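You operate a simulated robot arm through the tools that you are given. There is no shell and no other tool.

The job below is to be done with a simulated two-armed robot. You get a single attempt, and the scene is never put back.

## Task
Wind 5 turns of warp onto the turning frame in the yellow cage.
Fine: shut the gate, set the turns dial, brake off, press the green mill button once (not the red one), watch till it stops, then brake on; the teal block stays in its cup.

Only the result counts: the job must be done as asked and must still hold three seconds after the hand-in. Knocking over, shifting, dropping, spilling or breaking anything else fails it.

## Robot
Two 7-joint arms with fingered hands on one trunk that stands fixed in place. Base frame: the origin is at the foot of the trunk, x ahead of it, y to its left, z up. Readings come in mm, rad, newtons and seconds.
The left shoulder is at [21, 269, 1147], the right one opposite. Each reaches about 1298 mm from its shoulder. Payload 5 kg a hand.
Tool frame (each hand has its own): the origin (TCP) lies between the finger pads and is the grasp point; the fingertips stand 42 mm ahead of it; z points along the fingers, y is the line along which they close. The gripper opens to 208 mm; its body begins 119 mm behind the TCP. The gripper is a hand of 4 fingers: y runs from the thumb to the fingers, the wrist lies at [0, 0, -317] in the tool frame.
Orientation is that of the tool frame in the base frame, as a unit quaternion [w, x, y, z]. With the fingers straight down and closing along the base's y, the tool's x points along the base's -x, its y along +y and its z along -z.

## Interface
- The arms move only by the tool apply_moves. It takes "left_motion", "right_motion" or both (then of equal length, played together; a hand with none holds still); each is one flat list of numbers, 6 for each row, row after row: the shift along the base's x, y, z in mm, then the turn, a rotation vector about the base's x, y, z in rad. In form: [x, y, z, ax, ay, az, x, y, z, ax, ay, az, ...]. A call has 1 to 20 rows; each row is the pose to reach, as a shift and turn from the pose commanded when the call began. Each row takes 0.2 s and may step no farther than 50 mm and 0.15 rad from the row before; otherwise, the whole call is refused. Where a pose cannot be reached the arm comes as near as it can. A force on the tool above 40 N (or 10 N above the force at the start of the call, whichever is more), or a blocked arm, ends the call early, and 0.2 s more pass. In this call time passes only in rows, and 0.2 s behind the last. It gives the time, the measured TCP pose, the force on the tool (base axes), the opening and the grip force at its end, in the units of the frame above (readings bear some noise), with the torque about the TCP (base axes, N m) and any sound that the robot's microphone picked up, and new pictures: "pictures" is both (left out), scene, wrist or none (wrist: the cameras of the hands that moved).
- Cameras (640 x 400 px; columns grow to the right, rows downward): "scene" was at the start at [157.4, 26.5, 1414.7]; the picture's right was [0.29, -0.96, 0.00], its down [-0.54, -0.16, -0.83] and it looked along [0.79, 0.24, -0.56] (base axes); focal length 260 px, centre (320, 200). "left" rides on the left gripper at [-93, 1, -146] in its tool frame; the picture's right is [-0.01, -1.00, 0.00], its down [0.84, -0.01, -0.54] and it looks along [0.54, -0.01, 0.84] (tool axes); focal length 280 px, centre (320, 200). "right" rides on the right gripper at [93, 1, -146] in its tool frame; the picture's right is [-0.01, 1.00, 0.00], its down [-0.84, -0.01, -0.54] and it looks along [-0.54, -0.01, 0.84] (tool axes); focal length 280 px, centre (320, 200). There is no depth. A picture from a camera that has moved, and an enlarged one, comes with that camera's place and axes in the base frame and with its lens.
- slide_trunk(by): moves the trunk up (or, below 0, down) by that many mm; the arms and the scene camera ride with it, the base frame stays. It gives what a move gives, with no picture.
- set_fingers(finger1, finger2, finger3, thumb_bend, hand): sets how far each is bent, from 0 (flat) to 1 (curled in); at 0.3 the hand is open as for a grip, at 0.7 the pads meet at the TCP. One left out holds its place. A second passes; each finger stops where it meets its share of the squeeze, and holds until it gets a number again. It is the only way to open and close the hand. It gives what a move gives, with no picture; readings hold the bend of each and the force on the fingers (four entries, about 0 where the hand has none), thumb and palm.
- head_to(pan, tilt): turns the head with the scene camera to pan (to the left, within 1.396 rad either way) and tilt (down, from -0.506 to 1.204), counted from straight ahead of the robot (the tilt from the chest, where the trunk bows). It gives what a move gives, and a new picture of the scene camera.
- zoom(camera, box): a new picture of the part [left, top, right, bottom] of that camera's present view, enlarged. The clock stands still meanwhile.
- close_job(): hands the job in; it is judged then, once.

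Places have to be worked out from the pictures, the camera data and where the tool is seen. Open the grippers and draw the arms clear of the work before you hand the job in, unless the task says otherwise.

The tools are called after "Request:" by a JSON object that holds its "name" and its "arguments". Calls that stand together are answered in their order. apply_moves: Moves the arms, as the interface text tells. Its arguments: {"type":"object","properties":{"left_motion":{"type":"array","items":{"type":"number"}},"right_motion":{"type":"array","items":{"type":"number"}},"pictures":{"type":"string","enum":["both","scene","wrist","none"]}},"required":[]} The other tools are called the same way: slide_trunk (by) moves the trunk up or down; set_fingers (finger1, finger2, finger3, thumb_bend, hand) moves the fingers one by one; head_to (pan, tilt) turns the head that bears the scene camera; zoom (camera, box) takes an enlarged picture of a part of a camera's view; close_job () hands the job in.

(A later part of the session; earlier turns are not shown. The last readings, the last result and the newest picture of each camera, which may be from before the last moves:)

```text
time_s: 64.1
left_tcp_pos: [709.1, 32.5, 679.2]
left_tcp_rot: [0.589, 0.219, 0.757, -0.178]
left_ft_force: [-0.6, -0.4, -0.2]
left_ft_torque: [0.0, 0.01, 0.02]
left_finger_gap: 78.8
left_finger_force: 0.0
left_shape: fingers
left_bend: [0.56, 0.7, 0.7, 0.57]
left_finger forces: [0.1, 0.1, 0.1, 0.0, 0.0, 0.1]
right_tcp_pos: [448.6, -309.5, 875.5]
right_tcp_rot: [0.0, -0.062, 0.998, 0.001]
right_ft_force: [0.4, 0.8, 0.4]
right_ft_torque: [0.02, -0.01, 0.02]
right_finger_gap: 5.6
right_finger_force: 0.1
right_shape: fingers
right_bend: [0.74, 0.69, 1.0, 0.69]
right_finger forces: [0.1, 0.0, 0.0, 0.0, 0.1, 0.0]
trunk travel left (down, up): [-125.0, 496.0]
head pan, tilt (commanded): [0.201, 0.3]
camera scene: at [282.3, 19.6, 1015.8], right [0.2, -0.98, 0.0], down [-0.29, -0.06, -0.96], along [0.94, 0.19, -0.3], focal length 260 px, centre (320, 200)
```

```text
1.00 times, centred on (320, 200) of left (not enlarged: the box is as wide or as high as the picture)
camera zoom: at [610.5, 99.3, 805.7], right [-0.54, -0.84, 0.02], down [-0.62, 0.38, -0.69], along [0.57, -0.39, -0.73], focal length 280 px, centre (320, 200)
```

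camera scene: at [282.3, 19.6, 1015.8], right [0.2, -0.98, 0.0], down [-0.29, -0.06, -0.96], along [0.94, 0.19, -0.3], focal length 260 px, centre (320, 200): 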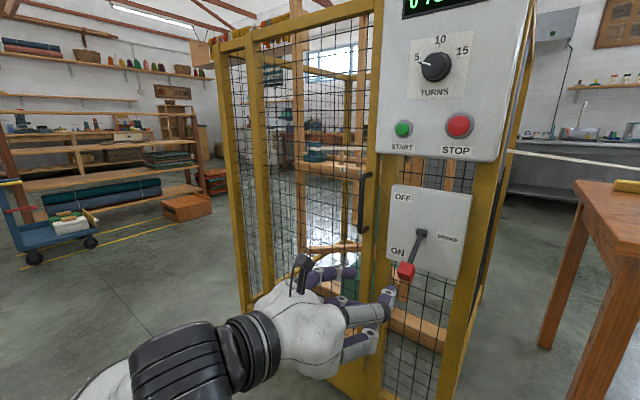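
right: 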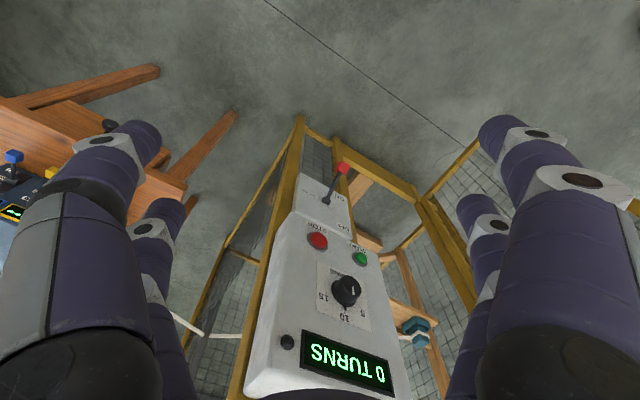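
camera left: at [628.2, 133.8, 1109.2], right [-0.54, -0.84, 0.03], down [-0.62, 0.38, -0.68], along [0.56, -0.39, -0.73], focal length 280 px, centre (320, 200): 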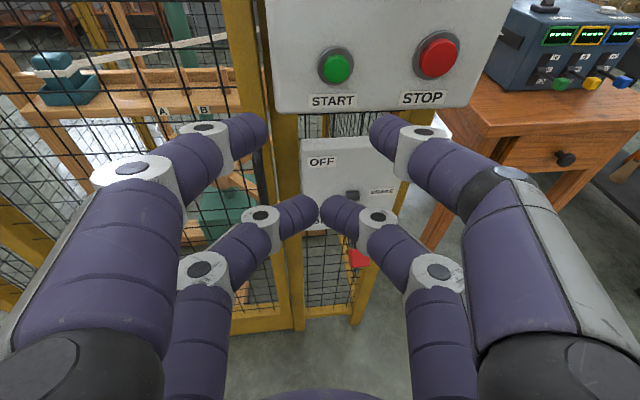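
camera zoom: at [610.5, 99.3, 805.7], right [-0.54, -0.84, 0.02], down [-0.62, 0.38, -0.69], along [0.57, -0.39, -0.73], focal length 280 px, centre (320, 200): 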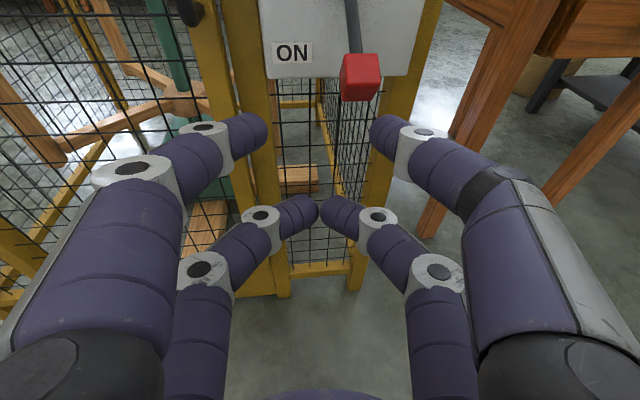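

The arm is now comfortable; the lever knob is at about (804,-66,699). I correct the yaw (+0.11 rad) and approach to ~35 mm short.

Request:
{"name": "apply_moves", "arguments": {"left_motion": [8, -17, -1, 0, 0, 0.03, 16, -34, -2, 0, 0, 0.06, 24, -51, -3, 0, 0, 0.09, 31, -67, -3, 0, 0, 0.11], "pictures": "both"}}

```text
time_s: 65.3
left_tcp_pos: [739.1, -32.9, 637.2]
left_tcp_rot: [0.574, 0.173, 0.786, -0.15]
left_ft_force: [0.7, 0.5, 0.0]
left_ft_torque: [-0.06, 0.0, -0.12]
left_finger_gap: 78.5
left_finger_force: 0.0
left_shape: fingers
left_bend: [0.56, 0.7, 0.7, 0.57]
left_finger forces: [0.0, 0.0, 0.1, 0.0, 0.0, 0.1]
right_tcp_pos: [449.0, -308.1, 875.6]
right_tcp_rot: [0.0, -0.062, 0.998, 0.0]
right_ft_force: [1.8, 1.0, -1.2]
right_ft_torque: [-0.23, 0.28, -0.01]
right_finger_gap: 5.9
right_finger_force: 0.0
right_shape: fingers
right_bend: [0.74, 0.69, 1.0, 0.69]
right_finger forces: [0.1, 0.1, 0.0, 0.1, 0.0, 0.1]
trunk travel left (down, up): [-125.0, 496.0]
head pan, tilt (commanded): [0.201, 0.3]
stopped in row 4 (left hand): the arm was blocked; the commanded pose is now the measured one
camera scene: at [283.0, 20.2, 1015.6], right [0.2, -0.98, 0.0], down [-0.29, -0.06, -0.96], along [0.94, 0.19, -0.3], focal length 260 px, centre (320, 200)
camera left: at [640.0, 21.8, 768.7], right [-0.44, -0.9, 0.05], down [-0.7, 0.31, -0.64], along [0.56, -0.32, -0.76], focal length 280 px, centre (320, 200)
```

scene: 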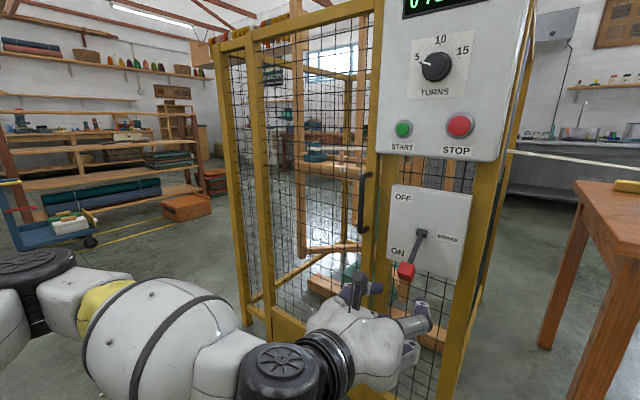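
left: 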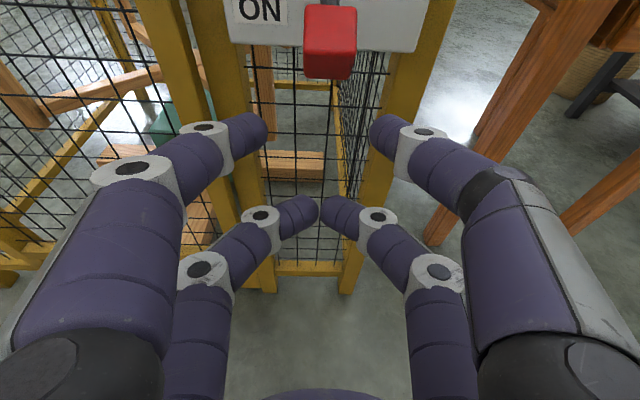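

The elbow swung to a different posture mid-move (hand sagged to z≈637, no contact). I now raise slowly back to z≈676 in small steps.

Request:
{"name": "apply_moves", "arguments": {"left_motion": [0, 0, 8, 0, 0, 0, 0, 0, 16, 0, 0, 0, 0, 0, 24, 0, 0, 0, 0, 0, 32, 0, 0, 0, 0, 0, 38, 0, 0, 0], "pictures": "both"}}

```text
time_s: 66.5
left_tcp_pos: [738.3, -33.7, 676.9]
left_tcp_rot: [0.576, 0.173, 0.785, -0.15]
left_ft_force: [-0.2, -0.3, -0.8]
left_ft_torque: [-0.02, 0.01, 0.03]
left_finger_gap: 78.4
left_finger_force: 0.1
left_shape: fingers
left_bend: [0.56, 0.7, 0.7, 0.57]
left_finger forces: [0.0, 0.0, 0.1, 0.0, 0.0, 0.0]
right_tcp_pos: [448.1, -308.7, 875.9]
right_tcp_rot: [0.0, -0.062, 0.998, 0.001]
right_ft_force: [-0.2, -0.8, -1.0]
right_ft_torque: [0.0, -0.01, -0.01]
right_finger_gap: 5.9
right_finger_force: 0.0
right_shape: fingers
right_bend: [0.74, 0.69, 1.0, 0.69]
right_finger forces: [0.0, 0.0, 0.0, 0.0, 0.0, 0.0]
trunk travel left (down, up): [-125.0, 496.0]
head pan, tilt (commanded): [0.201, 0.3]
camera scene: at [282.3, 19.5, 1015.8], right [0.2, -0.98, 0.0], down [-0.29, -0.06, -0.96], along [0.94, 0.19, -0.3], focal length 260 px, centre (320, 200)
camera left: at [639.7, 21.9, 808.7], right [-0.44, -0.9, 0.05], down [-0.7, 0.31, -0.65], along [0.56, -0.32, -0.76], focal length 280 px, centre (320, 200)
```

scene: 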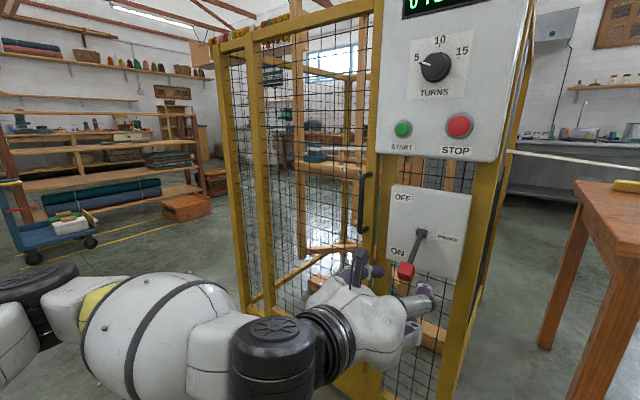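
left: 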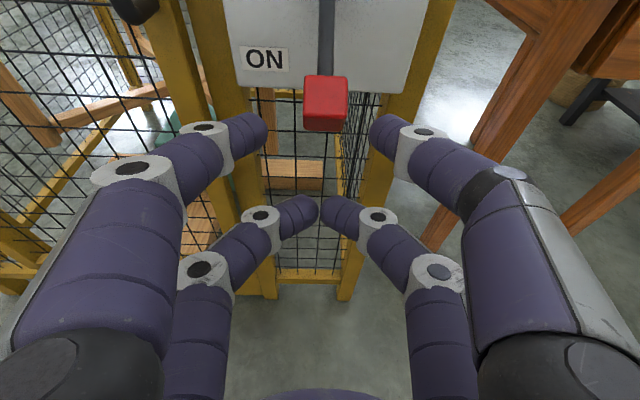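

Knob is centred between the digits in the wrist view. I advance ~34 mm so the pads straddle it.

Request:
{"name": "apply_moves", "arguments": {"left_motion": [10, -6.5, 0.4, 0, 0, 0, 20, -13, 0.8, 0, 0, 0, 30.4, -19.5, 1.2, 0, 0, 0], "pictures": "both"}}

```text
time_s: 67.3
left_tcp_pos: [769.0, -52.0, 677.9]
left_tcp_rot: [0.575, 0.172, 0.786, -0.15]
left_ft_force: [-0.1, 0.4, 0.1]
left_ft_torque: [0.02, -0.01, -0.02]
left_finger_gap: 78.5
left_finger_force: 0.1
left_shape: fingers
left_bend: [0.56, 0.7, 0.7, 0.57]
left_finger forces: [0.0, 0.0, 0.0, 0.1, 0.0, 0.0]
right_tcp_pos: [448.5, -308.2, 875.3]
right_tcp_rot: [0.0, -0.062, 0.998, 0.001]
right_ft_force: [-0.1, 0.6, -0.3]
right_ft_torque: [-0.01, -0.01, -0.03]
right_finger_gap: 6.0
right_finger_force: 0.1
right_shape: fingers
right_bend: [0.74, 0.69, 1.0, 0.69]
right_finger forces: [0.1, 0.1, 0.0, 0.0, 0.0, 0.0]
trunk travel left (down, up): [-125.0, 496.0]
head pan, tilt (commanded): [0.201, 0.3]
camera scene: at [282.3, 19.7, 1015.7], right [0.2, -0.98, 0.0], down [-0.29, -0.06, -0.96], along [0.94, 0.19, -0.3], focal length 260 px, centre (320, 200)
camera left: at [670.4, 2.4, 809.5], right [-0.44, -0.9, 0.05], down [-0.7, 0.31, -0.65], along [0.56, -0.32, -0.76], focal length 280 px, centre (320, 200)
```

scene: 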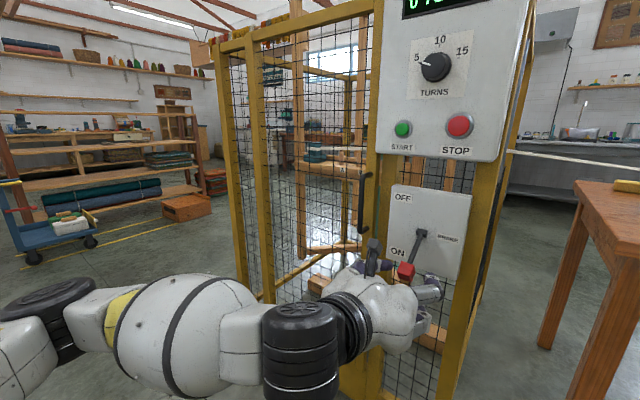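
left: 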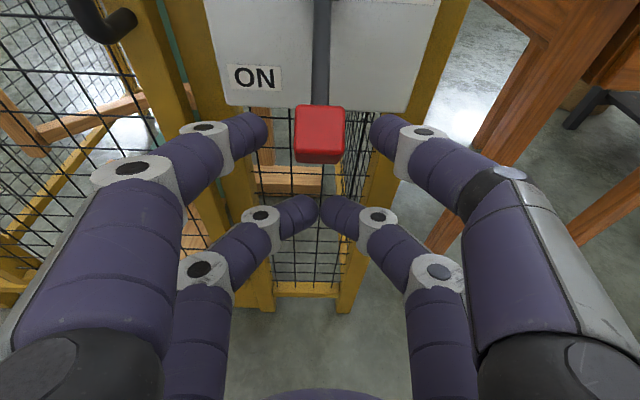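

The red knob sits exactly between thumb and finger1. Close them onto it.

Request:
{"name": "set_fingers", "arguments": {"hand": "left", "finger1": 0.7, "thumb_bend": 0.7}}

Request:
{"name": "zoom", "arguments": {"camera": "left", "box": [200, 20, 440, 220]}}

```text
time_s: 68.3
left_tcp_pos: [767.8, -52.6, 678.2]
left_tcp_rot: [0.576, 0.173, 0.784, -0.151]
left_ft_force: [1.3, -2.0, 2.4]
left_ft_torque: [0.06, -0.05, -0.03]
left_finger_gap: 35.9
left_finger_force: 8.9
left_shape: fingers
left_bend: [0.64, 0.7, 0.7, 0.67]
left_finger forces: [8.7, 0.0, 0.0, 0.0, 10.2, 0.0]
right_tcp_pos: [448.3, -309.1, 876.2]
right_tcp_rot: [0.0, -0.063, 0.998, 0.001]
right_ft_force: [-0.4, -0.2, 0.6]
right_ft_torque: [0.01, -0.02, -0.01]
right_finger_gap: 5.8
right_finger_force: 0.0
right_shape: fingers
right_bend: [0.74, 0.69, 1.0, 0.69]
right_finger forces: [0.1, 0.0, 0.0, 0.1, 0.0, 0.0]
trunk travel left (down, up): [-125.0, 496.0]
head pan, tilt (commanded): [0.201, 0.3]
```

```text
2.00 times, centred on (320, 120) of left
camera zoom: at [670.1, 1.9, 809.9], right [-0.44, -0.9, 0.05], down [-0.7, 0.31, -0.65], along [0.56, -0.32, -0.76], focal length 561 px, centre (320, 360)
```

zoom: 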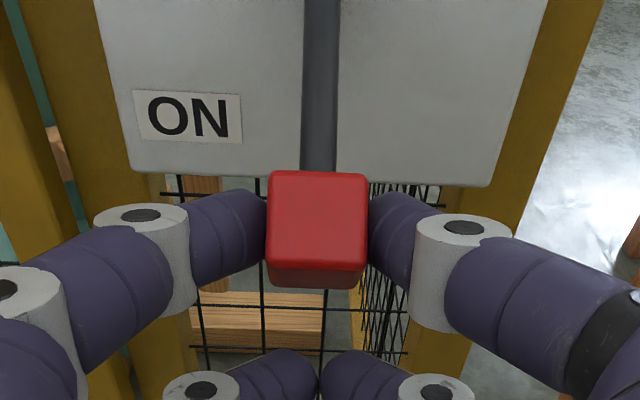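

Lever knob is held (~9 N). I lift it along its arc: first half (about -31° to horizontal).

Request:
{"name": "apply_moves", "arguments": {"left_motion": [-4, 2, 9.5, 0, 0, 0, -8.1, 4, 18.9, 0, 0, 0, -10.6, 5.2, 28, 0, 0, 0, -12.5, 6.2, 37.2, 0, 0, 0, -13.5, 6.7, 46.6, 0, 0, 0, -14, 6.9, 56.1, 0, 0, 0], "pictures": "both"}}

```text
time_s: 69.7
left_tcp_pos: [754.6, -45.4, 737.0]
left_tcp_rot: [0.576, 0.173, 0.785, -0.15]
left_ft_force: [-10.0, 3.9, -0.8]
left_ft_torque: [0.04, -0.07, -0.05]
left_finger_gap: 35.3
left_finger_force: 12.1
left_shape: fingers
left_bend: [0.64, 0.7, 0.7, 0.68]
left_finger forces: [11.2, 0.1, 0.0, 0.0, 12.7, 0.0]
right_tcp_pos: [448.4, -309.1, 875.9]
right_tcp_rot: [0.001, -0.061, 0.998, 0.001]
right_ft_force: [-0.8, 0.1, 0.4]
right_ft_torque: [0.01, 0.03, 0.01]
right_finger_gap: 5.8
right_finger_force: 0.1
right_shape: fingers
right_bend: [0.74, 0.69, 1.0, 0.69]
right_finger forces: [0.1, 0.0, 0.0, 0.0, 0.0, 0.0]
trunk travel left (down, up): [-125.0, 496.0]
head pan, tilt (commanded): [0.201, 0.3]
camera scene: at [281.9, 19.7, 1016.1], right [0.2, -0.98, 0.0], down [-0.29, -0.06, -0.96], along [0.94, 0.19, -0.3], focal length 260 px, centre (320, 200)
camera left: at [655.6, 9.3, 867.0], right [-0.44, -0.9, 0.05], down [-0.7, 0.31, -0.65], along [0.57, -0.32, -0.76], focal length 280 px, centre (320, 200)
```

scene: 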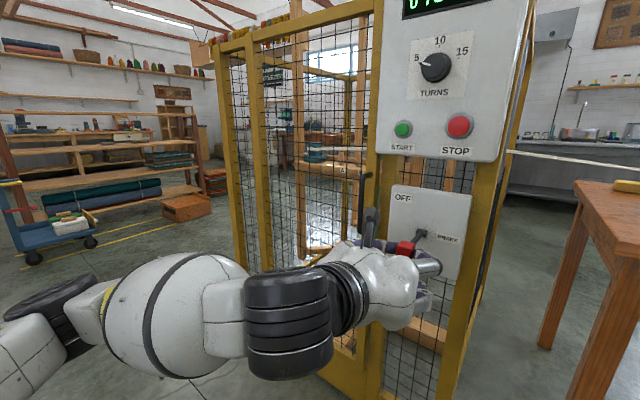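
left: 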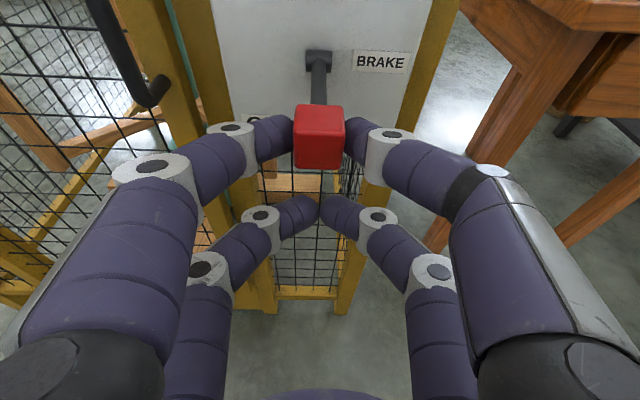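

The lever follows. Continue the upper half of the arc toward OFF.

Request:
{"name": "apply_moves", "arguments": {"left_motion": [0, 0, 9.5, 0, 0, 0, 0.9, -0.4, 19, 0, 0, 0, 2.2, -1.1, 28, 0, 0, 0, 4.5, -2.2, 37.3, 0, 0, 0, 7.2, -3.5, 46, 0, 0, 0, 10.8, -5.3, 54.5, 0, 0, 0], "pictures": "both"}}

```text
time_s: 71.1
left_tcp_pos: [765.0, -53.0, 788.6]
left_tcp_rot: [0.576, 0.172, 0.785, -0.149]
left_ft_force: [0.1, 3.2, 1.3]
left_ft_torque: [-0.03, 0.0, 0.15]
left_finger_gap: 35.6
left_finger_force: 10.1
left_shape: fingers
left_bend: [0.64, 0.7, 0.7, 0.68]
left_finger forces: [11.7, 0.0, 0.0, 0.0, 8.7, 0.1]
right_tcp_pos: [448.0, -308.7, 876.3]
right_tcp_rot: [0.0, -0.062, 0.998, 0.001]
right_ft_force: [-0.2, 0.7, 0.1]
right_ft_torque: [-0.03, 0.0, 0.01]
right_finger_gap: 6.1
right_finger_force: 0.0
right_shape: fingers
right_bend: [0.74, 0.69, 1.0, 0.69]
right_finger forces: [0.0, 0.0, 0.0, 0.1, 0.0, 0.0]
trunk travel left (down, up): [-125.0, 496.0]
head pan, tilt (commanded): [0.201, 0.3]
camera scene: at [282.2, 19.7, 1015.9], right [0.2, -0.98, 0.0], down [-0.29, -0.06, -0.96], along [0.94, 0.19, -0.3], focal length 260 px, centre (320, 200)
camera left: at [666.2, 2.2, 920.2], right [-0.44, -0.9, 0.05], down [-0.7, 0.31, -0.65], along [0.57, -0.32, -0.76], focal length 280 px, centre (320, 200)
```

scene: 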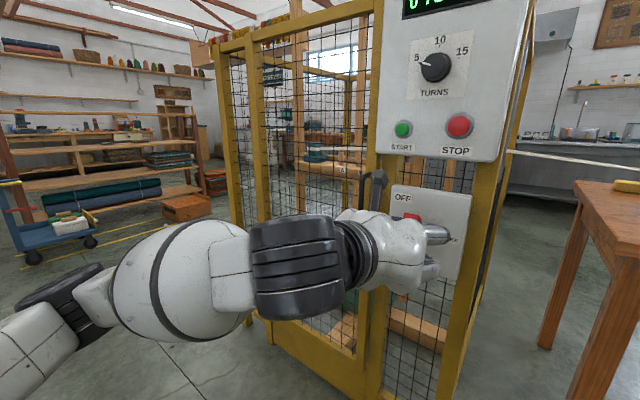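
left: 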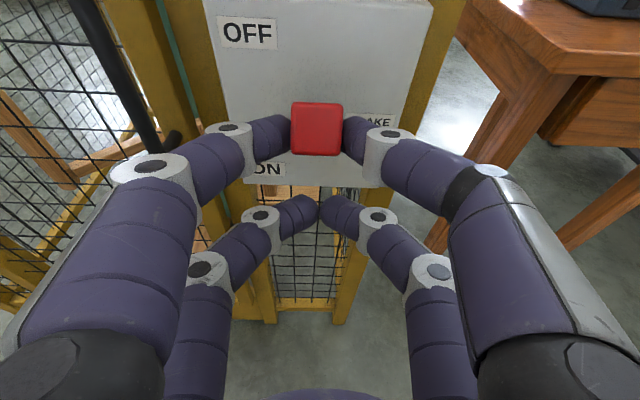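

Lever is now ~30° above horizontal; I continue a little further to find its OFF stop.

Request:
{"name": "apply_moves", "arguments": {"left_motion": [2.5, -1.2, 6, 0, 0, 0, 6, -3, 11, 0, 0, 0, 9.8, -4.8, 15.6, 0, 0, 0], "pictures": "both"}}

```text
time_s: 71.9
left_tcp_pos: [773.5, -57.4, 802.4]
left_tcp_rot: [0.575, 0.173, 0.786, -0.149]
left_ft_force: [-7.8, 4.0, -12.3]
left_ft_torque: [0.09, 0.35, 0.08]
left_finger_gap: 35.5
left_finger_force: 10.2
left_shape: fingers
left_bend: [0.64, 0.7, 0.7, 0.68]
left_finger forces: [11.2, 0.0, 0.0, 0.0, 10.2, 0.0]
right_tcp_pos: [448.5, -309.0, 875.8]
right_tcp_rot: [0.001, -0.062, 0.998, 0.001]
right_ft_force: [0.2, 1.1, -0.4]
right_ft_torque: [-0.05, -0.02, 0.02]
right_finger_gap: 5.8
right_finger_force: 0.1
right_shape: fingers
right_bend: [0.74, 0.69, 1.0, 0.69]
right_finger forces: [0.1, 0.0, 0.1, 0.1, 0.0, 0.0]
trunk travel left (down, up): [-125.0, 496.0]
head pan, tilt (commanded): [0.201, 0.3]
camera scene: at [282.6, 19.7, 1015.5], right [0.2, -0.98, 0.0], down [-0.29, -0.06, -0.96], along [0.94, 0.19, -0.3], focal length 260 px, centre (320, 200)
camera left: at [675.5, -2.4, 934.3], right [-0.44, -0.9, 0.05], down [-0.7, 0.31, -0.65], along [0.56, -0.32, -0.76], focal length 280 px, centre (320, 200)
```

scene: 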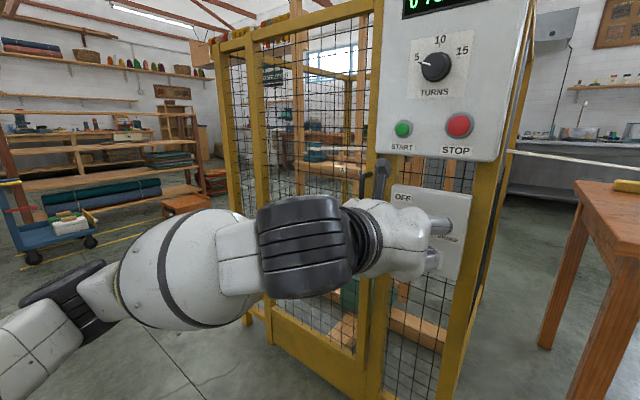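
left: 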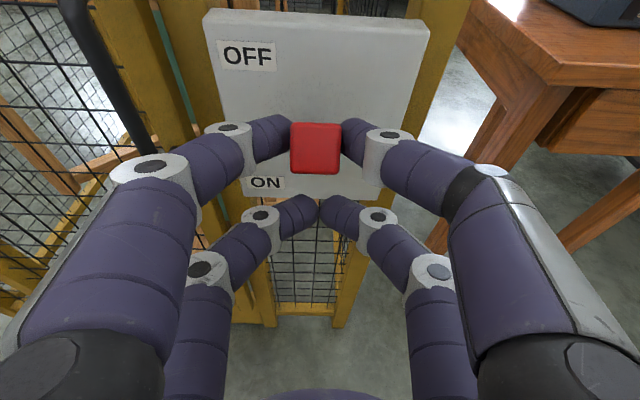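

A 12 N downward reaction and the knob staying behind in the grip show the OFF stop is reached. Open the digits and retract along the normal.

Request:
{"name": "set_fingers", "arguments": {"hand": "left", "finger1": 0.56, "thumb_bend": 0.57}}

Request:
{"name": "apply_moves", "arguments": {"left_motion": [-13, 6.5, 0, 0, 0, 0, -27, 13, 0, 0, 0, 0, -45, 22, 0, 0, 0, 0, -63, 31, 0, 0, 0, 0], "pictures": "both"}}

Request:
{"name": "zoom", "arguments": {"camera": "scene", "box": [360, 100, 500, 300]}}

```text
time_s: 72.9
left_tcp_pos: [773.6, -57.5, 803.1]
left_tcp_rot: [0.575, 0.172, 0.785, -0.149]
left_ft_force: [0.0, -0.1, 0.0]
left_ft_torque: [-0.03, 0.02, -0.01]
left_finger_gap: 80.7
left_finger_force: 0.0
left_shape: fingers
left_bend: [0.56, 0.7, 0.7, 0.56]
left_finger forces: [0.0, 0.0, 0.0, 0.0, 0.1, 0.1]
right_tcp_pos: [448.4, -309.2, 875.3]
right_tcp_rot: [0.0, -0.062, 0.998, 0.001]
right_ft_force: [-0.6, 0.0, 0.4]
right_ft_torque: [0.03, -0.02, -0.03]
right_finger_gap: 5.8
right_finger_force: 0.1
right_shape: fingers
right_bend: [0.74, 0.69, 1.0, 0.69]
right_finger forces: [0.1, 0.0, 0.0, 0.0, 0.0, 0.0]
trunk travel left (down, up): [-125.0, 496.0]
head pan, tilt (commanded): [0.201, 0.3]
```

```text
time_s: 73.9
left_tcp_pos: [709.5, -24.9, 804.5]
left_tcp_rot: [0.575, 0.173, 0.786, -0.15]
left_ft_force: [1.3, 0.5, 0.1]
left_ft_torque: [-0.01, -0.02, 0.04]
left_finger_gap: 80.8
left_finger_force: 0.1
left_shape: fingers
left_bend: [0.56, 0.7, 0.7, 0.56]
left_finger forces: [0.1, 0.0, 0.0, 0.1, 0.1, 0.1]
right_tcp_pos: [449.8, -308.6, 874.9]
right_tcp_rot: [0.0, -0.062, 0.998, 0.001]
right_ft_force: [0.3, -0.5, 0.0]
right_ft_torque: [0.02, 0.03, -0.01]
right_finger_gap: 5.8
right_finger_force: 0.2
right_shape: fingers
right_bend: [0.74, 0.69, 1.0, 0.69]
right_finger forces: [0.0, 0.0, 0.0, 0.0, 0.0, 0.1]
trunk travel left (down, up): [-125.0, 496.0]
head pan, tilt (commanded): [0.201, 0.3]
camera scene: at [282.4, 19.4, 1015.9], right [0.2, -0.98, 0.0], down [-0.29, -0.06, -0.96], along [0.94, 0.19, -0.3], focal length 260 px, centre (320, 200)
camera left: at [611.9, 30.0, 936.9], right [-0.44, -0.9, 0.05], down [-0.7, 0.31, -0.65], along [0.56, -0.32, -0.76], focal length 280 px, centre (320, 200)
```

scene: 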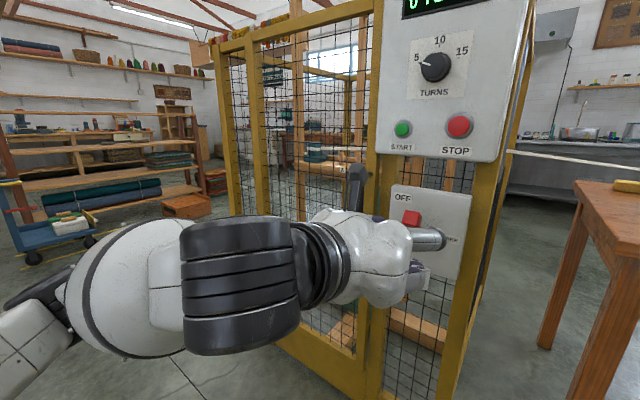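
left: 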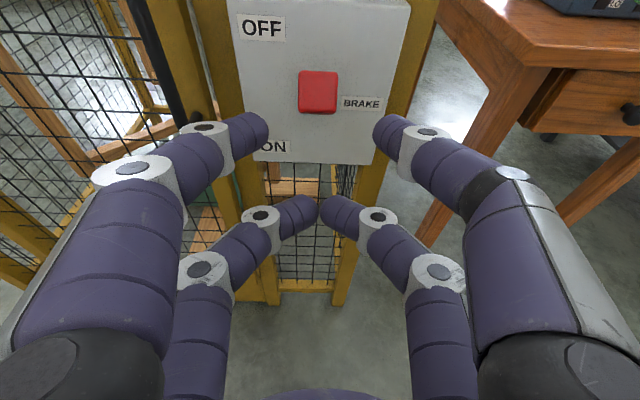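

```text
2.00 times, centred on (430, 200) of scene
camera zoom: at [282.4, 19.4, 1015.9], right [0.2, -0.98, 0.0], down [-0.29, -0.06, -0.96], along [0.94, 0.19, -0.3], focal length 520 px, centre (100, 200)
```

zoom: 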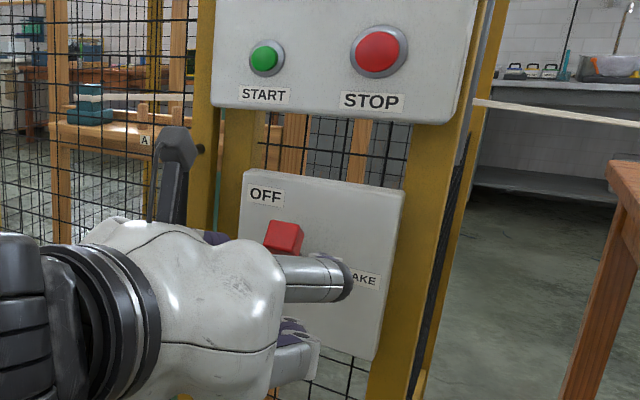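

The lever rests at OFF. Next the START button: I close the digits to a blunt tip and raise the trunk 175 mm so the hand rises straight up to button height in the same arm posture.

Request:
{"name": "set_fingers", "arguments": {"hand": "left", "finger1": 0.7, "thumb_bend": 0.7}}

Request:
{"name": "slide_trunk", "arguments": {"by": 175}}

Request:
{"name": "head_to", "arguments": {"pan": 0.2, "tilt": 0.35}}

Request:
{"name": "zoom", "arguments": {"camera": "left", "box": [0, 0, 640, 400]}}

```text
time_s: 74.9
left_tcp_pos: [709.1, -24.8, 804.9]
left_tcp_rot: [0.576, 0.173, 0.785, -0.15]
left_ft_force: [0.1, 0.7, -0.1]
left_ft_torque: [-0.01, 0.0, -0.02]
left_finger_gap: 11.1
left_finger_force: 0.1
left_shape: fingers
left_bend: [0.7, 0.7, 0.7, 0.7]
left_finger forces: [0.0, 0.0, 0.0, 0.0, 0.0, 0.0]
right_tcp_pos: [447.9, -309.1, 876.1]
right_tcp_rot: [0.001, -0.062, 0.998, 0.001]
right_ft_force: [-0.8, 0.0, 0.8]
right_ft_torque: [-0.01, 0.01, -0.04]
right_finger_gap: 5.9
right_finger_force: 0.1
right_shape: fingers
right_bend: [0.74, 0.69, 1.0, 0.69]
right_finger forces: [0.1, 0.1, 0.0, 0.0, 0.1, 0.0]
trunk travel left (down, up): [-125.0, 496.0]
head pan, tilt (commanded): [0.201, 0.3]
```

```text
time_s: 76.9
left_tcp_pos: [711.1, -25.3, 978.4]
left_tcp_rot: [0.575, 0.172, 0.785, -0.15]
left_ft_force: [1.2, -0.3, -1.2]
left_ft_torque: [-0.05, -0.01, 0.0]
left_finger_gap: 11.0
left_finger_force: 0.1
left_shape: fingers
left_bend: [0.7, 0.7, 0.7, 0.7]
left_finger forces: [0.0, 0.1, 0.0, 0.1, 0.1, 0.1]
right_tcp_pos: [448.9, -308.9, 1049.1]
right_tcp_rot: [0.0, -0.061, 0.998, 0.001]
right_ft_force: [0.5, 0.3, 0.1]
right_ft_torque: [0.0, 0.06, 0.0]
right_finger_gap: 6.0
right_finger_force: 0.0
right_shape: fingers
right_bend: [0.74, 0.69, 1.0, 0.69]
right_finger forces: [0.0, 0.0, 0.1, 0.1, 0.0, 0.0]
trunk travel left (down, up): [-300.0, 321.0]
head pan, tilt (commanded): [0.201, 0.3]
```

```text
time_s: 77.5
left_tcp_pos: [711.2, -25.4, 978.9]
left_tcp_rot: [0.576, 0.171, 0.786, -0.149]
left_ft_force: [-0.7, 0.8, 0.3]
left_ft_torque: [0.01, -0.01, 0.0]
left_finger_gap: 10.9
left_finger_force: 0.0
left_shape: fingers
left_bend: [0.7, 0.7, 0.7, 0.7]
left_finger forces: [0.0, 0.0, 0.0, 0.1, 0.0, 0.0]
right_tcp_pos: [448.6, -309.6, 1050.5]
right_tcp_rot: [0.0, -0.062, 0.998, 0.0]
right_ft_force: [0.2, 0.3, 0.0]
right_ft_torque: [-0.01, 0.01, 0.0]
right_finger_gap: 5.8
right_finger_force: 0.2
right_shape: fingers
right_bend: [0.74, 0.69, 1.0, 0.69]
right_finger forces: [0.0, 0.0, 0.0, 0.0, 0.0, 0.0]
trunk travel left (down, up): [-300.0, 321.0]
head pan, tilt (commanded): [0.201, 0.351]
camera scene: at [198.4, 19.4, 1206.2], right [0.2, -0.98, 0.0], down [-0.34, -0.07, -0.94], along [0.92, 0.19, -0.34], focal length 260 px, centre (320, 200)
```

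scene: 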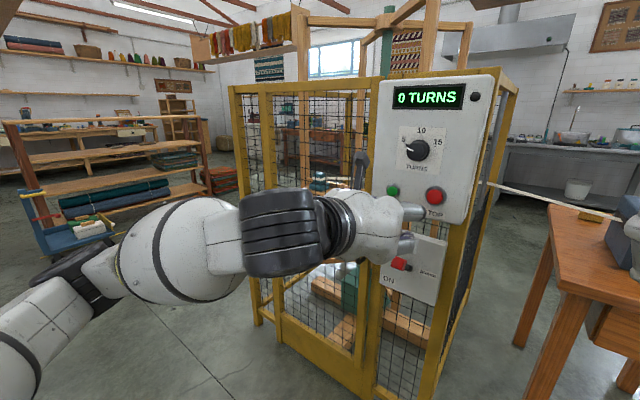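

```text
1.00 times, centred on (320, 200) of left (not enlarged: the box is as wide or as high as the picture)
camera zoom: at [613.2, 29.6, 1111.4], right [-0.44, -0.9, 0.05], down [-0.7, 0.31, -0.65], along [0.56, -0.32, -0.76], focal length 280 px, centre (320, 200)
```

zoom: 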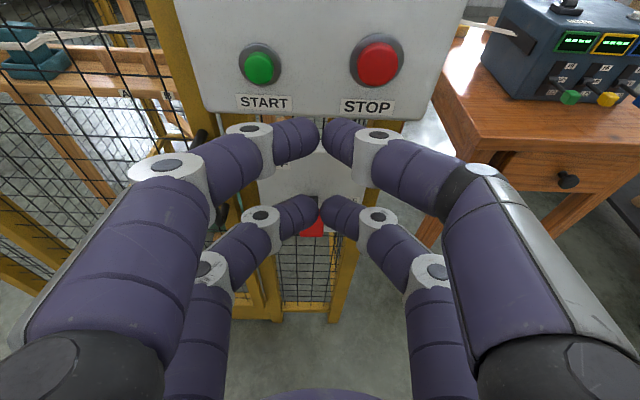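

Green button triangulates to about (865,-39,995). I move left/forward to a pre-press point ~50 mm in front of it, in small steps.

Request:
{"name": "apply_moves", "arguments": {"left_motion": [5, 8, 0, 0, 0, 0, 10, 17, 0, 0, 0, 0, 18, 26, -1, 0, 0, 0, 30, 33, -1, 0, 0, 0, 43, 35, -2, 0, 0, 0, 55, 32, -2, 0, 0, 0, 67, 29, -2, 0, 0, 0], "pictures": "both"}}

```text
time_s: 79.1
left_tcp_pos: [777.2, 4.3, 976.3]
left_tcp_rot: [0.575, 0.172, 0.785, -0.15]
left_ft_force: [0.6, -0.5, -0.3]
left_ft_torque: [0.02, -0.03, 0.01]
left_finger_gap: 11.3
left_finger_force: 0.0
left_shape: fingers
left_bend: [0.7, 0.7, 0.7, 0.7]
left_finger forces: [0.0, 0.0, 0.0, 0.0, 0.0, 0.1]
right_tcp_pos: [448.5, -308.9, 1049.6]
right_tcp_rot: [0.0, -0.061, 0.998, 0.001]
right_ft_force: [-0.4, -0.6, 0.2]
right_ft_torque: [-0.01, -0.03, 0.0]
right_finger_gap: 5.9
right_finger_force: 0.1
right_shape: fingers
right_bend: [0.74, 0.69, 1.0, 0.69]
right_finger forces: [0.1, 0.0, 0.0, 0.0, 0.0, 0.0]
trunk travel left (down, up): [-300.0, 321.0]
head pan, tilt (commanded): [0.201, 0.351]
camera scene: at [198.3, 19.5, 1206.1], right [0.2, -0.98, 0.0], down [-0.34, -0.07, -0.94], along [0.92, 0.19, -0.34], focal length 260 px, centre (320, 200)
camera left: at [679.3, 58.4, 1109.2], right [-0.44, -0.9, 0.05], down [-0.7, 0.31, -0.65], along [0.56, -0.32, -0.76], focal length 280 px, centre (320, 200)
```

scene: 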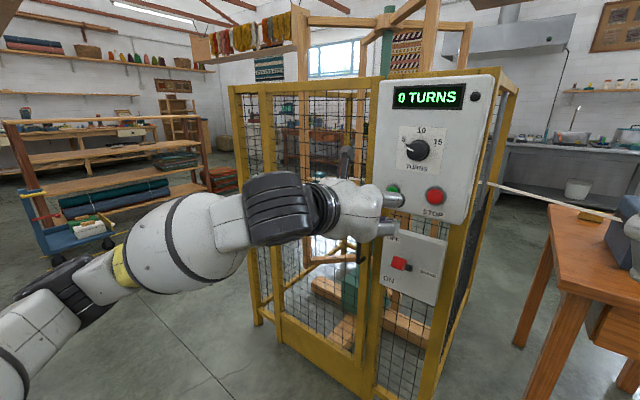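
left: 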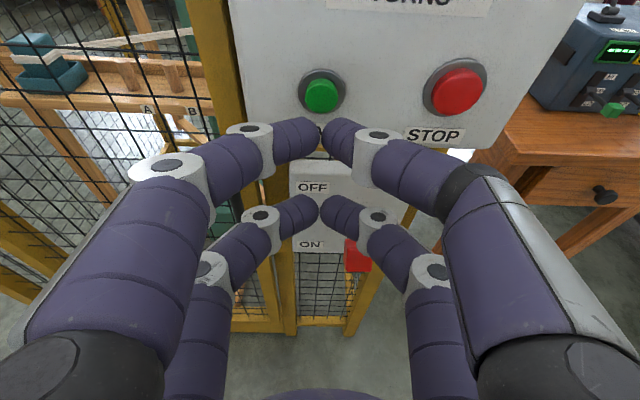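

The tip is lined up with the green button. Before pressing, I re-check gate, dial and lever in a zoom.

Request:
{"name": "zoom", "arguments": {"camera": "scene", "box": [340, 60, 500, 320]}}

Request:
{"name": "zoom", "arguments": {"camera": "left", "box": [180, 0, 480, 187]}}

Request:
{"name": "zoom", "arguments": {"camera": "scene", "box": [240, 220, 400, 400]}}

```text
1.54 times, centred on (420, 190) of scene
camera zoom: at [198.3, 19.5, 1206.1], right [0.2, -0.98, 0.0], down [-0.34, -0.07, -0.94], along [0.92, 0.19, -0.34], focal length 400 px, centre (166, 215)
```

zoom: 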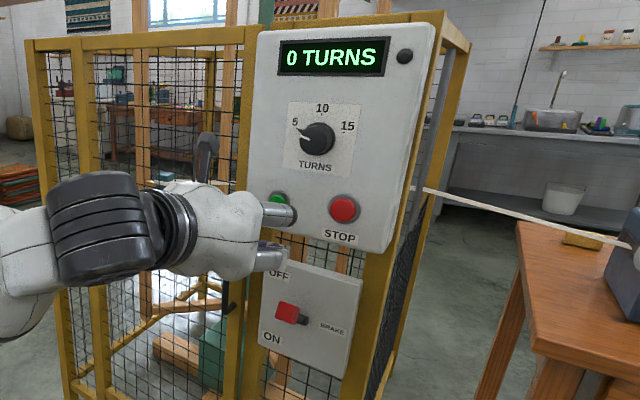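

```text
2.13 times, centred on (330, 94) of left
camera zoom: at [679.3, 58.4, 1109.2], right [-0.44, -0.9, 0.05], down [-0.7, 0.31, -0.65], along [0.56, -0.32, -0.76], focal length 598 px, centre (299, 427)
```

zoom: 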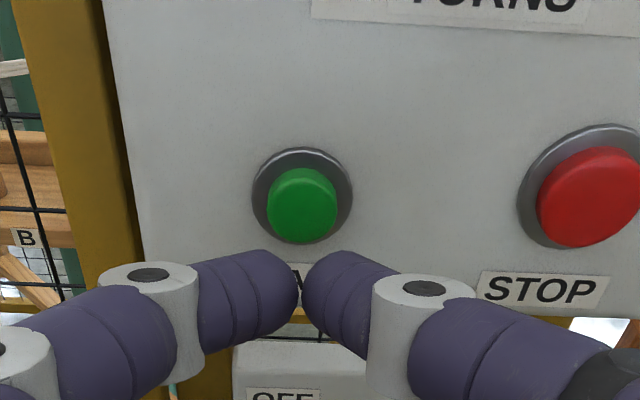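

```text
2.22 times, centred on (320, 310) of scene
camera zoom: at [198.3, 19.5, 1206.1], right [0.2, -0.98, 0.0], down [-0.34, -0.07, -0.94], along [0.92, 0.19, -0.34], focal length 578 px, centre (320, -44)
```

zoom: 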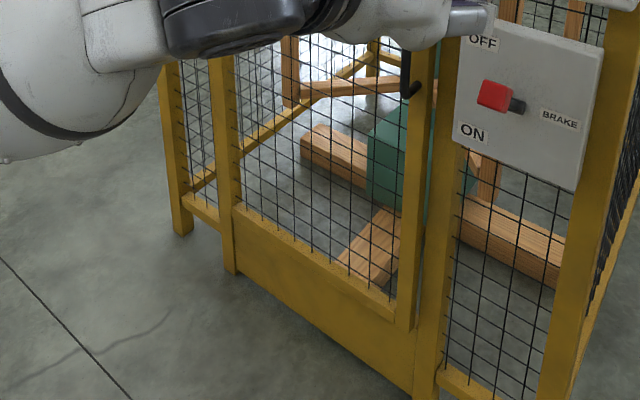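

Dial on 5, lever up at OFF, gate shut. Now press START slowly with the fingertip.

Request:
{"name": "apply_moves", "arguments": {"left_motion": [15, -7.5, 0, 0, 0, 0, 29, -14.5, 0.5, 0, 0, 0, 37, -18.5, 0.8, 0, 0, 0, 41, -20.5, 0.8, 0, 0, 0, 45, -22.5, 0.8, 0, 0, 0, 48, -24, 0.8, 0, 0, 0, 51, -25.5, 0.8, 0, 0, 0], "pictures": "both"}}

```text
time_s: 80.3
left_tcp_pos: [819.4, -17.7, 979.8]
left_tcp_rot: [0.575, 0.174, 0.785, -0.15]
left_ft_force: [-24.8, 18.8, -1.3]
left_ft_torque: [-0.42, -0.51, 0.42]
left_finger_gap: 11.7
left_finger_force: 18.3
left_shape: fingers
left_bend: [0.71, 0.7, 0.7, 0.7]
left_finger forces: [25.7, 0.0, 0.0, 0.0, 10.6, 0.0]
right_tcp_pos: [447.8, -307.6, 1051.6]
right_tcp_rot: [0.002, -0.063, 0.998, 0.001]
right_ft_force: [-0.2, -1.2, -0.1]
right_ft_torque: [0.01, -0.01, -0.01]
right_finger_gap: 5.7
right_finger_force: 0.1
right_shape: fingers
right_bend: [0.74, 0.69, 1.0, 0.69]
right_finger forces: [0.1, 0.1, 0.1, 0.1, 0.1, 0.0]
trunk travel left (down, up): [-300.0, 321.0]
head pan, tilt (commanded): [0.201, 0.351]
heard: click
stopped in row 5 (left hand): the force on the tool passed its limit at 49 N (the readings are from after the stop); the commanded pose is now the measured one
camera scene: at [196.9, 20.7, 1206.5], right [0.2, -0.98, 0.0], down [-0.34, -0.07, -0.94], along [0.92, 0.19, -0.34], focal length 260 px, centre (320, 200)
camera left: at [720.9, 38.0, 1111.2], right [-0.44, -0.9, 0.05], down [-0.7, 0.31, -0.65], along [0.56, -0.32, -0.76], focal length 280 px, centre (320, 200)
```

scene: 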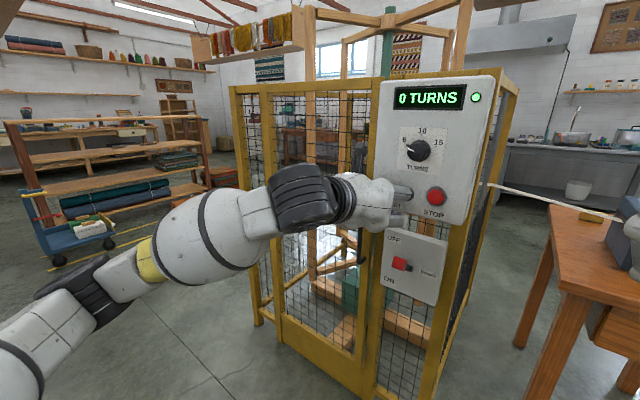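
left: 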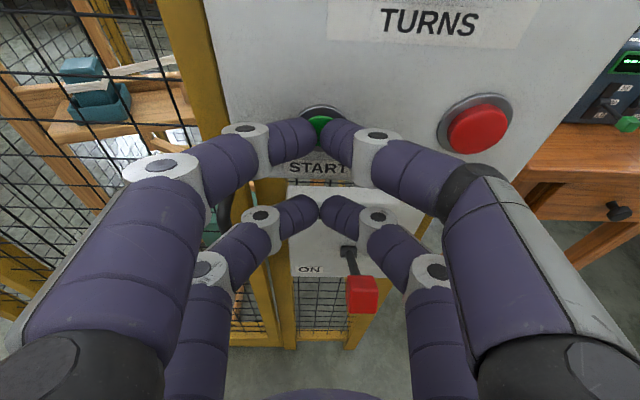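

Click heard, the run lamp is green and the frame has started turning. I retract the hand and watch.

Request:
{"name": "apply_moves", "arguments": {"left_motion": [-15, 7.5, 0, 0, 0, 0, -40, 20, 0, 0, 0, 0, -75, 37, 0, 0, 0, 0, -110, 55, 0, 0, 0, 0], "pictures": "scene"}}

Request:
{"name": "zoom", "arguments": {"camera": "scene", "box": [220, 0, 540, 320]}}

```text
time_s: 81.3
left_tcp_pos: [710.0, 34.0, 977.3]
left_tcp_rot: [0.574, 0.174, 0.786, -0.15]
left_ft_force: [-0.3, 1.1, 0.7]
left_ft_torque: [-0.02, -0.01, 0.02]
left_finger_gap: 10.9
left_finger_force: 0.0
left_shape: fingers
left_bend: [0.7, 0.7, 0.7, 0.7]
left_finger forces: [0.1, 0.0, 0.0, 0.0, 0.0, 0.1]
right_tcp_pos: [448.1, -308.6, 1050.4]
right_tcp_rot: [0.0, -0.062, 0.998, 0.001]
right_ft_force: [0.7, -0.8, 0.5]
right_ft_torque: [-0.05, 0.04, 0.0]
right_finger_gap: 5.8
right_finger_force: 0.1
right_shape: fingers
right_bend: [0.74, 0.69, 1.0, 0.69]
right_finger forces: [0.0, 0.0, 0.0, 0.0, 0.1, 0.0]
trunk travel left (down, up): [-300.0, 321.0]
head pan, tilt (commanded): [0.201, 0.351]
camera scene: at [198.5, 19.3, 1206.2], right [0.2, -0.98, 0.0], down [-0.34, -0.07, -0.94], along [0.92, 0.19, -0.34], focal length 260 px, centre (320, 200)
```

scene: 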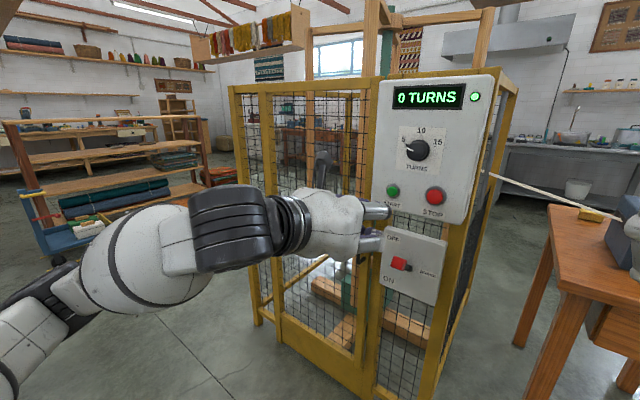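

```text
1.25 times, centred on (380, 160) of scene
camera zoom: at [198.5, 19.3, 1206.2], right [0.2, -0.98, 0.0], down [-0.34, -0.07, -0.94], along [0.92, 0.19, -0.34], focal length 325 px, centre (245, 250)
```

zoom: 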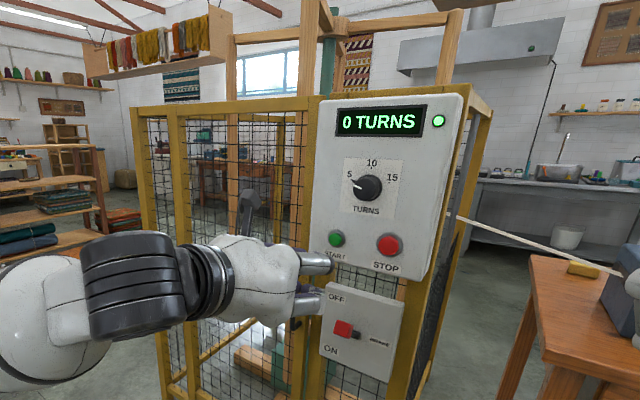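

The mill is running with the lamp on; the counter still shows 0. While it winds, I lower the trunk to bring the (clear) hand to lever height, then keep watching.

Request:
{"name": "slide_trunk", "arguments": {"by": -175}}

Request:
{"name": "head_to", "arguments": {"pan": 0.2, "tilt": 0.1}}

```text
time_s: 83.2
left_tcp_pos: [709.8, 36.4, 803.8]
left_tcp_rot: [0.575, 0.174, 0.785, -0.15]
left_ft_force: [-0.1, -0.5, 0.4]
left_ft_torque: [0.08, 0.06, 0.02]
left_finger_gap: 10.8
left_finger_force: 0.1
left_shape: fingers
left_bend: [0.7, 0.7, 0.7, 0.7]
left_finger forces: [0.1, 0.0, 0.0, 0.0, 0.0, 0.0]
right_tcp_pos: [447.6, -308.2, 876.9]
right_tcp_rot: [0.0, -0.062, 0.998, 0.002]
right_ft_force: [-0.4, 0.6, 1.3]
right_ft_torque: [0.04, -0.08, 0.03]
right_finger_gap: 5.9
right_finger_force: 0.1
right_shape: fingers
right_bend: [0.74, 0.69, 1.0, 0.69]
right_finger forces: [0.0, 0.1, 0.1, 0.0, 0.0, 0.1]
trunk travel left (down, up): [-125.0, 496.0]
head pan, tilt (commanded): [0.201, 0.351]
```

```text
time_s: 84.0
left_tcp_pos: [711.4, 36.6, 803.2]
left_tcp_rot: [0.575, 0.174, 0.785, -0.15]
left_ft_force: [0.1, 0.5, -1.0]
left_ft_torque: [-0.01, -0.04, 0.01]
left_finger_gap: 10.5
left_finger_force: 0.1
left_shape: fingers
left_bend: [0.7, 0.7, 0.7, 0.7]
left_finger forces: [0.0, 0.0, 0.0, 0.0, 0.0, 0.1]
right_tcp_pos: [447.9, -309.6, 875.1]
right_tcp_rot: [0.0, -0.062, 0.998, 0.001]
right_ft_force: [0.6, -0.4, 0.6]
right_ft_torque: [-0.03, 0.02, -0.01]
right_finger_gap: 6.1
right_finger_force: 0.0
right_shape: fingers
right_bend: [0.74, 0.69, 1.0, 0.69]
right_finger forces: [0.0, 0.1, 0.0, 0.0, 0.0, 0.0]
trunk travel left (down, up): [-125.0, 496.0]
head pan, tilt (commanded): [0.201, 0.099]
camera scene: at [281.0, 19.3, 1034.5], right [0.2, -0.98, 0.0], down [-0.1, -0.02, -0.99], along [0.97, 0.2, -0.1], focal length 260 px, centre (320, 200)
```

scene: 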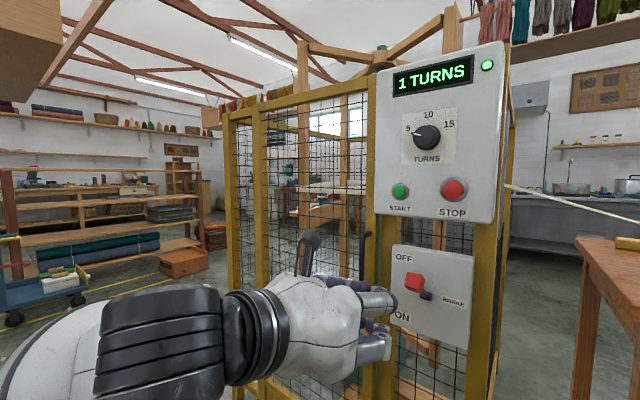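

Counter shows 1 turn and the lamp is lit. I keep clear, open thumb and finger1, and move to the pre-grasp point well in front of the lever while it winds.

Request:
{"name": "set_fingers", "arguments": {"hand": "left", "finger1": 0.55, "thumb_bend": 0.56}}

Request:
{"name": "apply_moves", "arguments": {"left_motion": [-5, -10, -1, 0, 0, 0, -8, -20, -2, 0, 0, 0, -8, -32, -3, 0, 0, 0, -6, -44, -4, 0, 0, 0, 0, -54, -5, 0, 0, 0, 5, -60, -6, 0, 0, 0], "pictures": "both"}}

```text
time_s: 85.0
left_tcp_pos: [710.5, 35.6, 803.7]
left_tcp_rot: [0.574, 0.174, 0.786, -0.15]
left_ft_force: [1.2, 0.4, 0.3]
left_ft_torque: [0.03, 0.0, -0.03]
left_finger_gap: 83.5
left_finger_force: 0.1
left_shape: fingers
left_bend: [0.55, 0.7, 0.7, 0.56]
left_finger forces: [0.0, 0.1, 0.0, 0.0, 0.0, 0.0]
right_tcp_pos: [449.1, -308.4, 875.6]
right_tcp_rot: [0.001, -0.062, 0.998, 0.001]
right_ft_force: [-0.1, 0.6, -0.4]
right_ft_torque: [-0.02, -0.01, 0.0]
right_finger_gap: 6.2
right_finger_force: 0.0
right_shape: fingers
right_bend: [0.74, 0.69, 1.0, 0.69]
right_finger forces: [0.0, 0.0, 0.0, 0.0, 0.1, 0.0]
trunk travel left (down, up): [-125.0, 496.0]
head pan, tilt (commanded): [0.201, 0.099]
```

```text
time_s: 86.4
left_tcp_pos: [716.0, -22.3, 796.3]
left_tcp_rot: [0.575, 0.175, 0.785, -0.151]
left_ft_force: [-0.9, -1.2, 0.0]
left_ft_torque: [-0.01, -0.01, 0.02]
left_finger_gap: 83.3
left_finger_force: 0.0
left_shape: fingers
left_bend: [0.55, 0.7, 0.7, 0.56]
left_finger forces: [0.0, 0.0, 0.0, 0.0, 0.0, 0.0]
right_tcp_pos: [448.5, -308.6, 875.7]
right_tcp_rot: [0.0, -0.062, 0.998, 0.001]
right_ft_force: [0.7, -0.3, 1.3]
right_ft_torque: [-0.01, -0.05, -0.01]
right_finger_gap: 6.2
right_finger_force: 0.0
right_shape: fingers
right_bend: [0.74, 0.69, 1.0, 0.69]
right_finger forces: [0.0, 0.0, 0.1, 0.0, 0.1, 0.0]
trunk travel left (down, up): [-125.0, 496.0]
head pan, tilt (commanded): [0.201, 0.099]
camera scene: at [280.9, 19.3, 1034.5], right [0.2, -0.98, 0.0], down [-0.1, -0.02, -1.0], along [0.98, 0.2, -0.1], focal length 260 px, centre (320, 200)
camera left: at [617.7, 31.5, 928.4], right [-0.44, -0.9, 0.05], down [-0.7, 0.31, -0.64], along [0.56, -0.32, -0.76], focal length 280 px, centre (320, 200)
```

scene: 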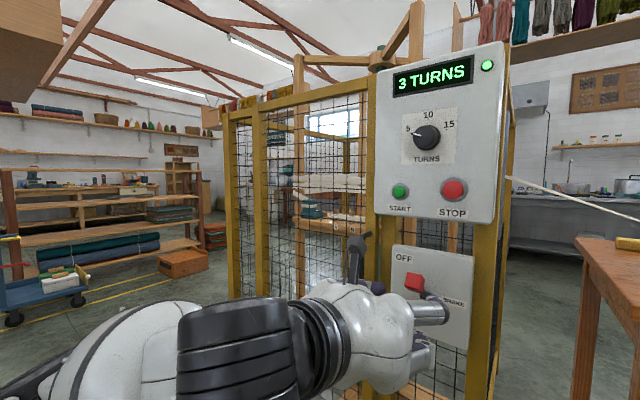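
left: 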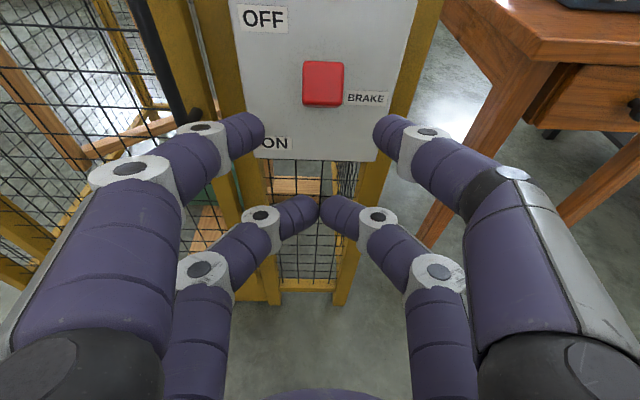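

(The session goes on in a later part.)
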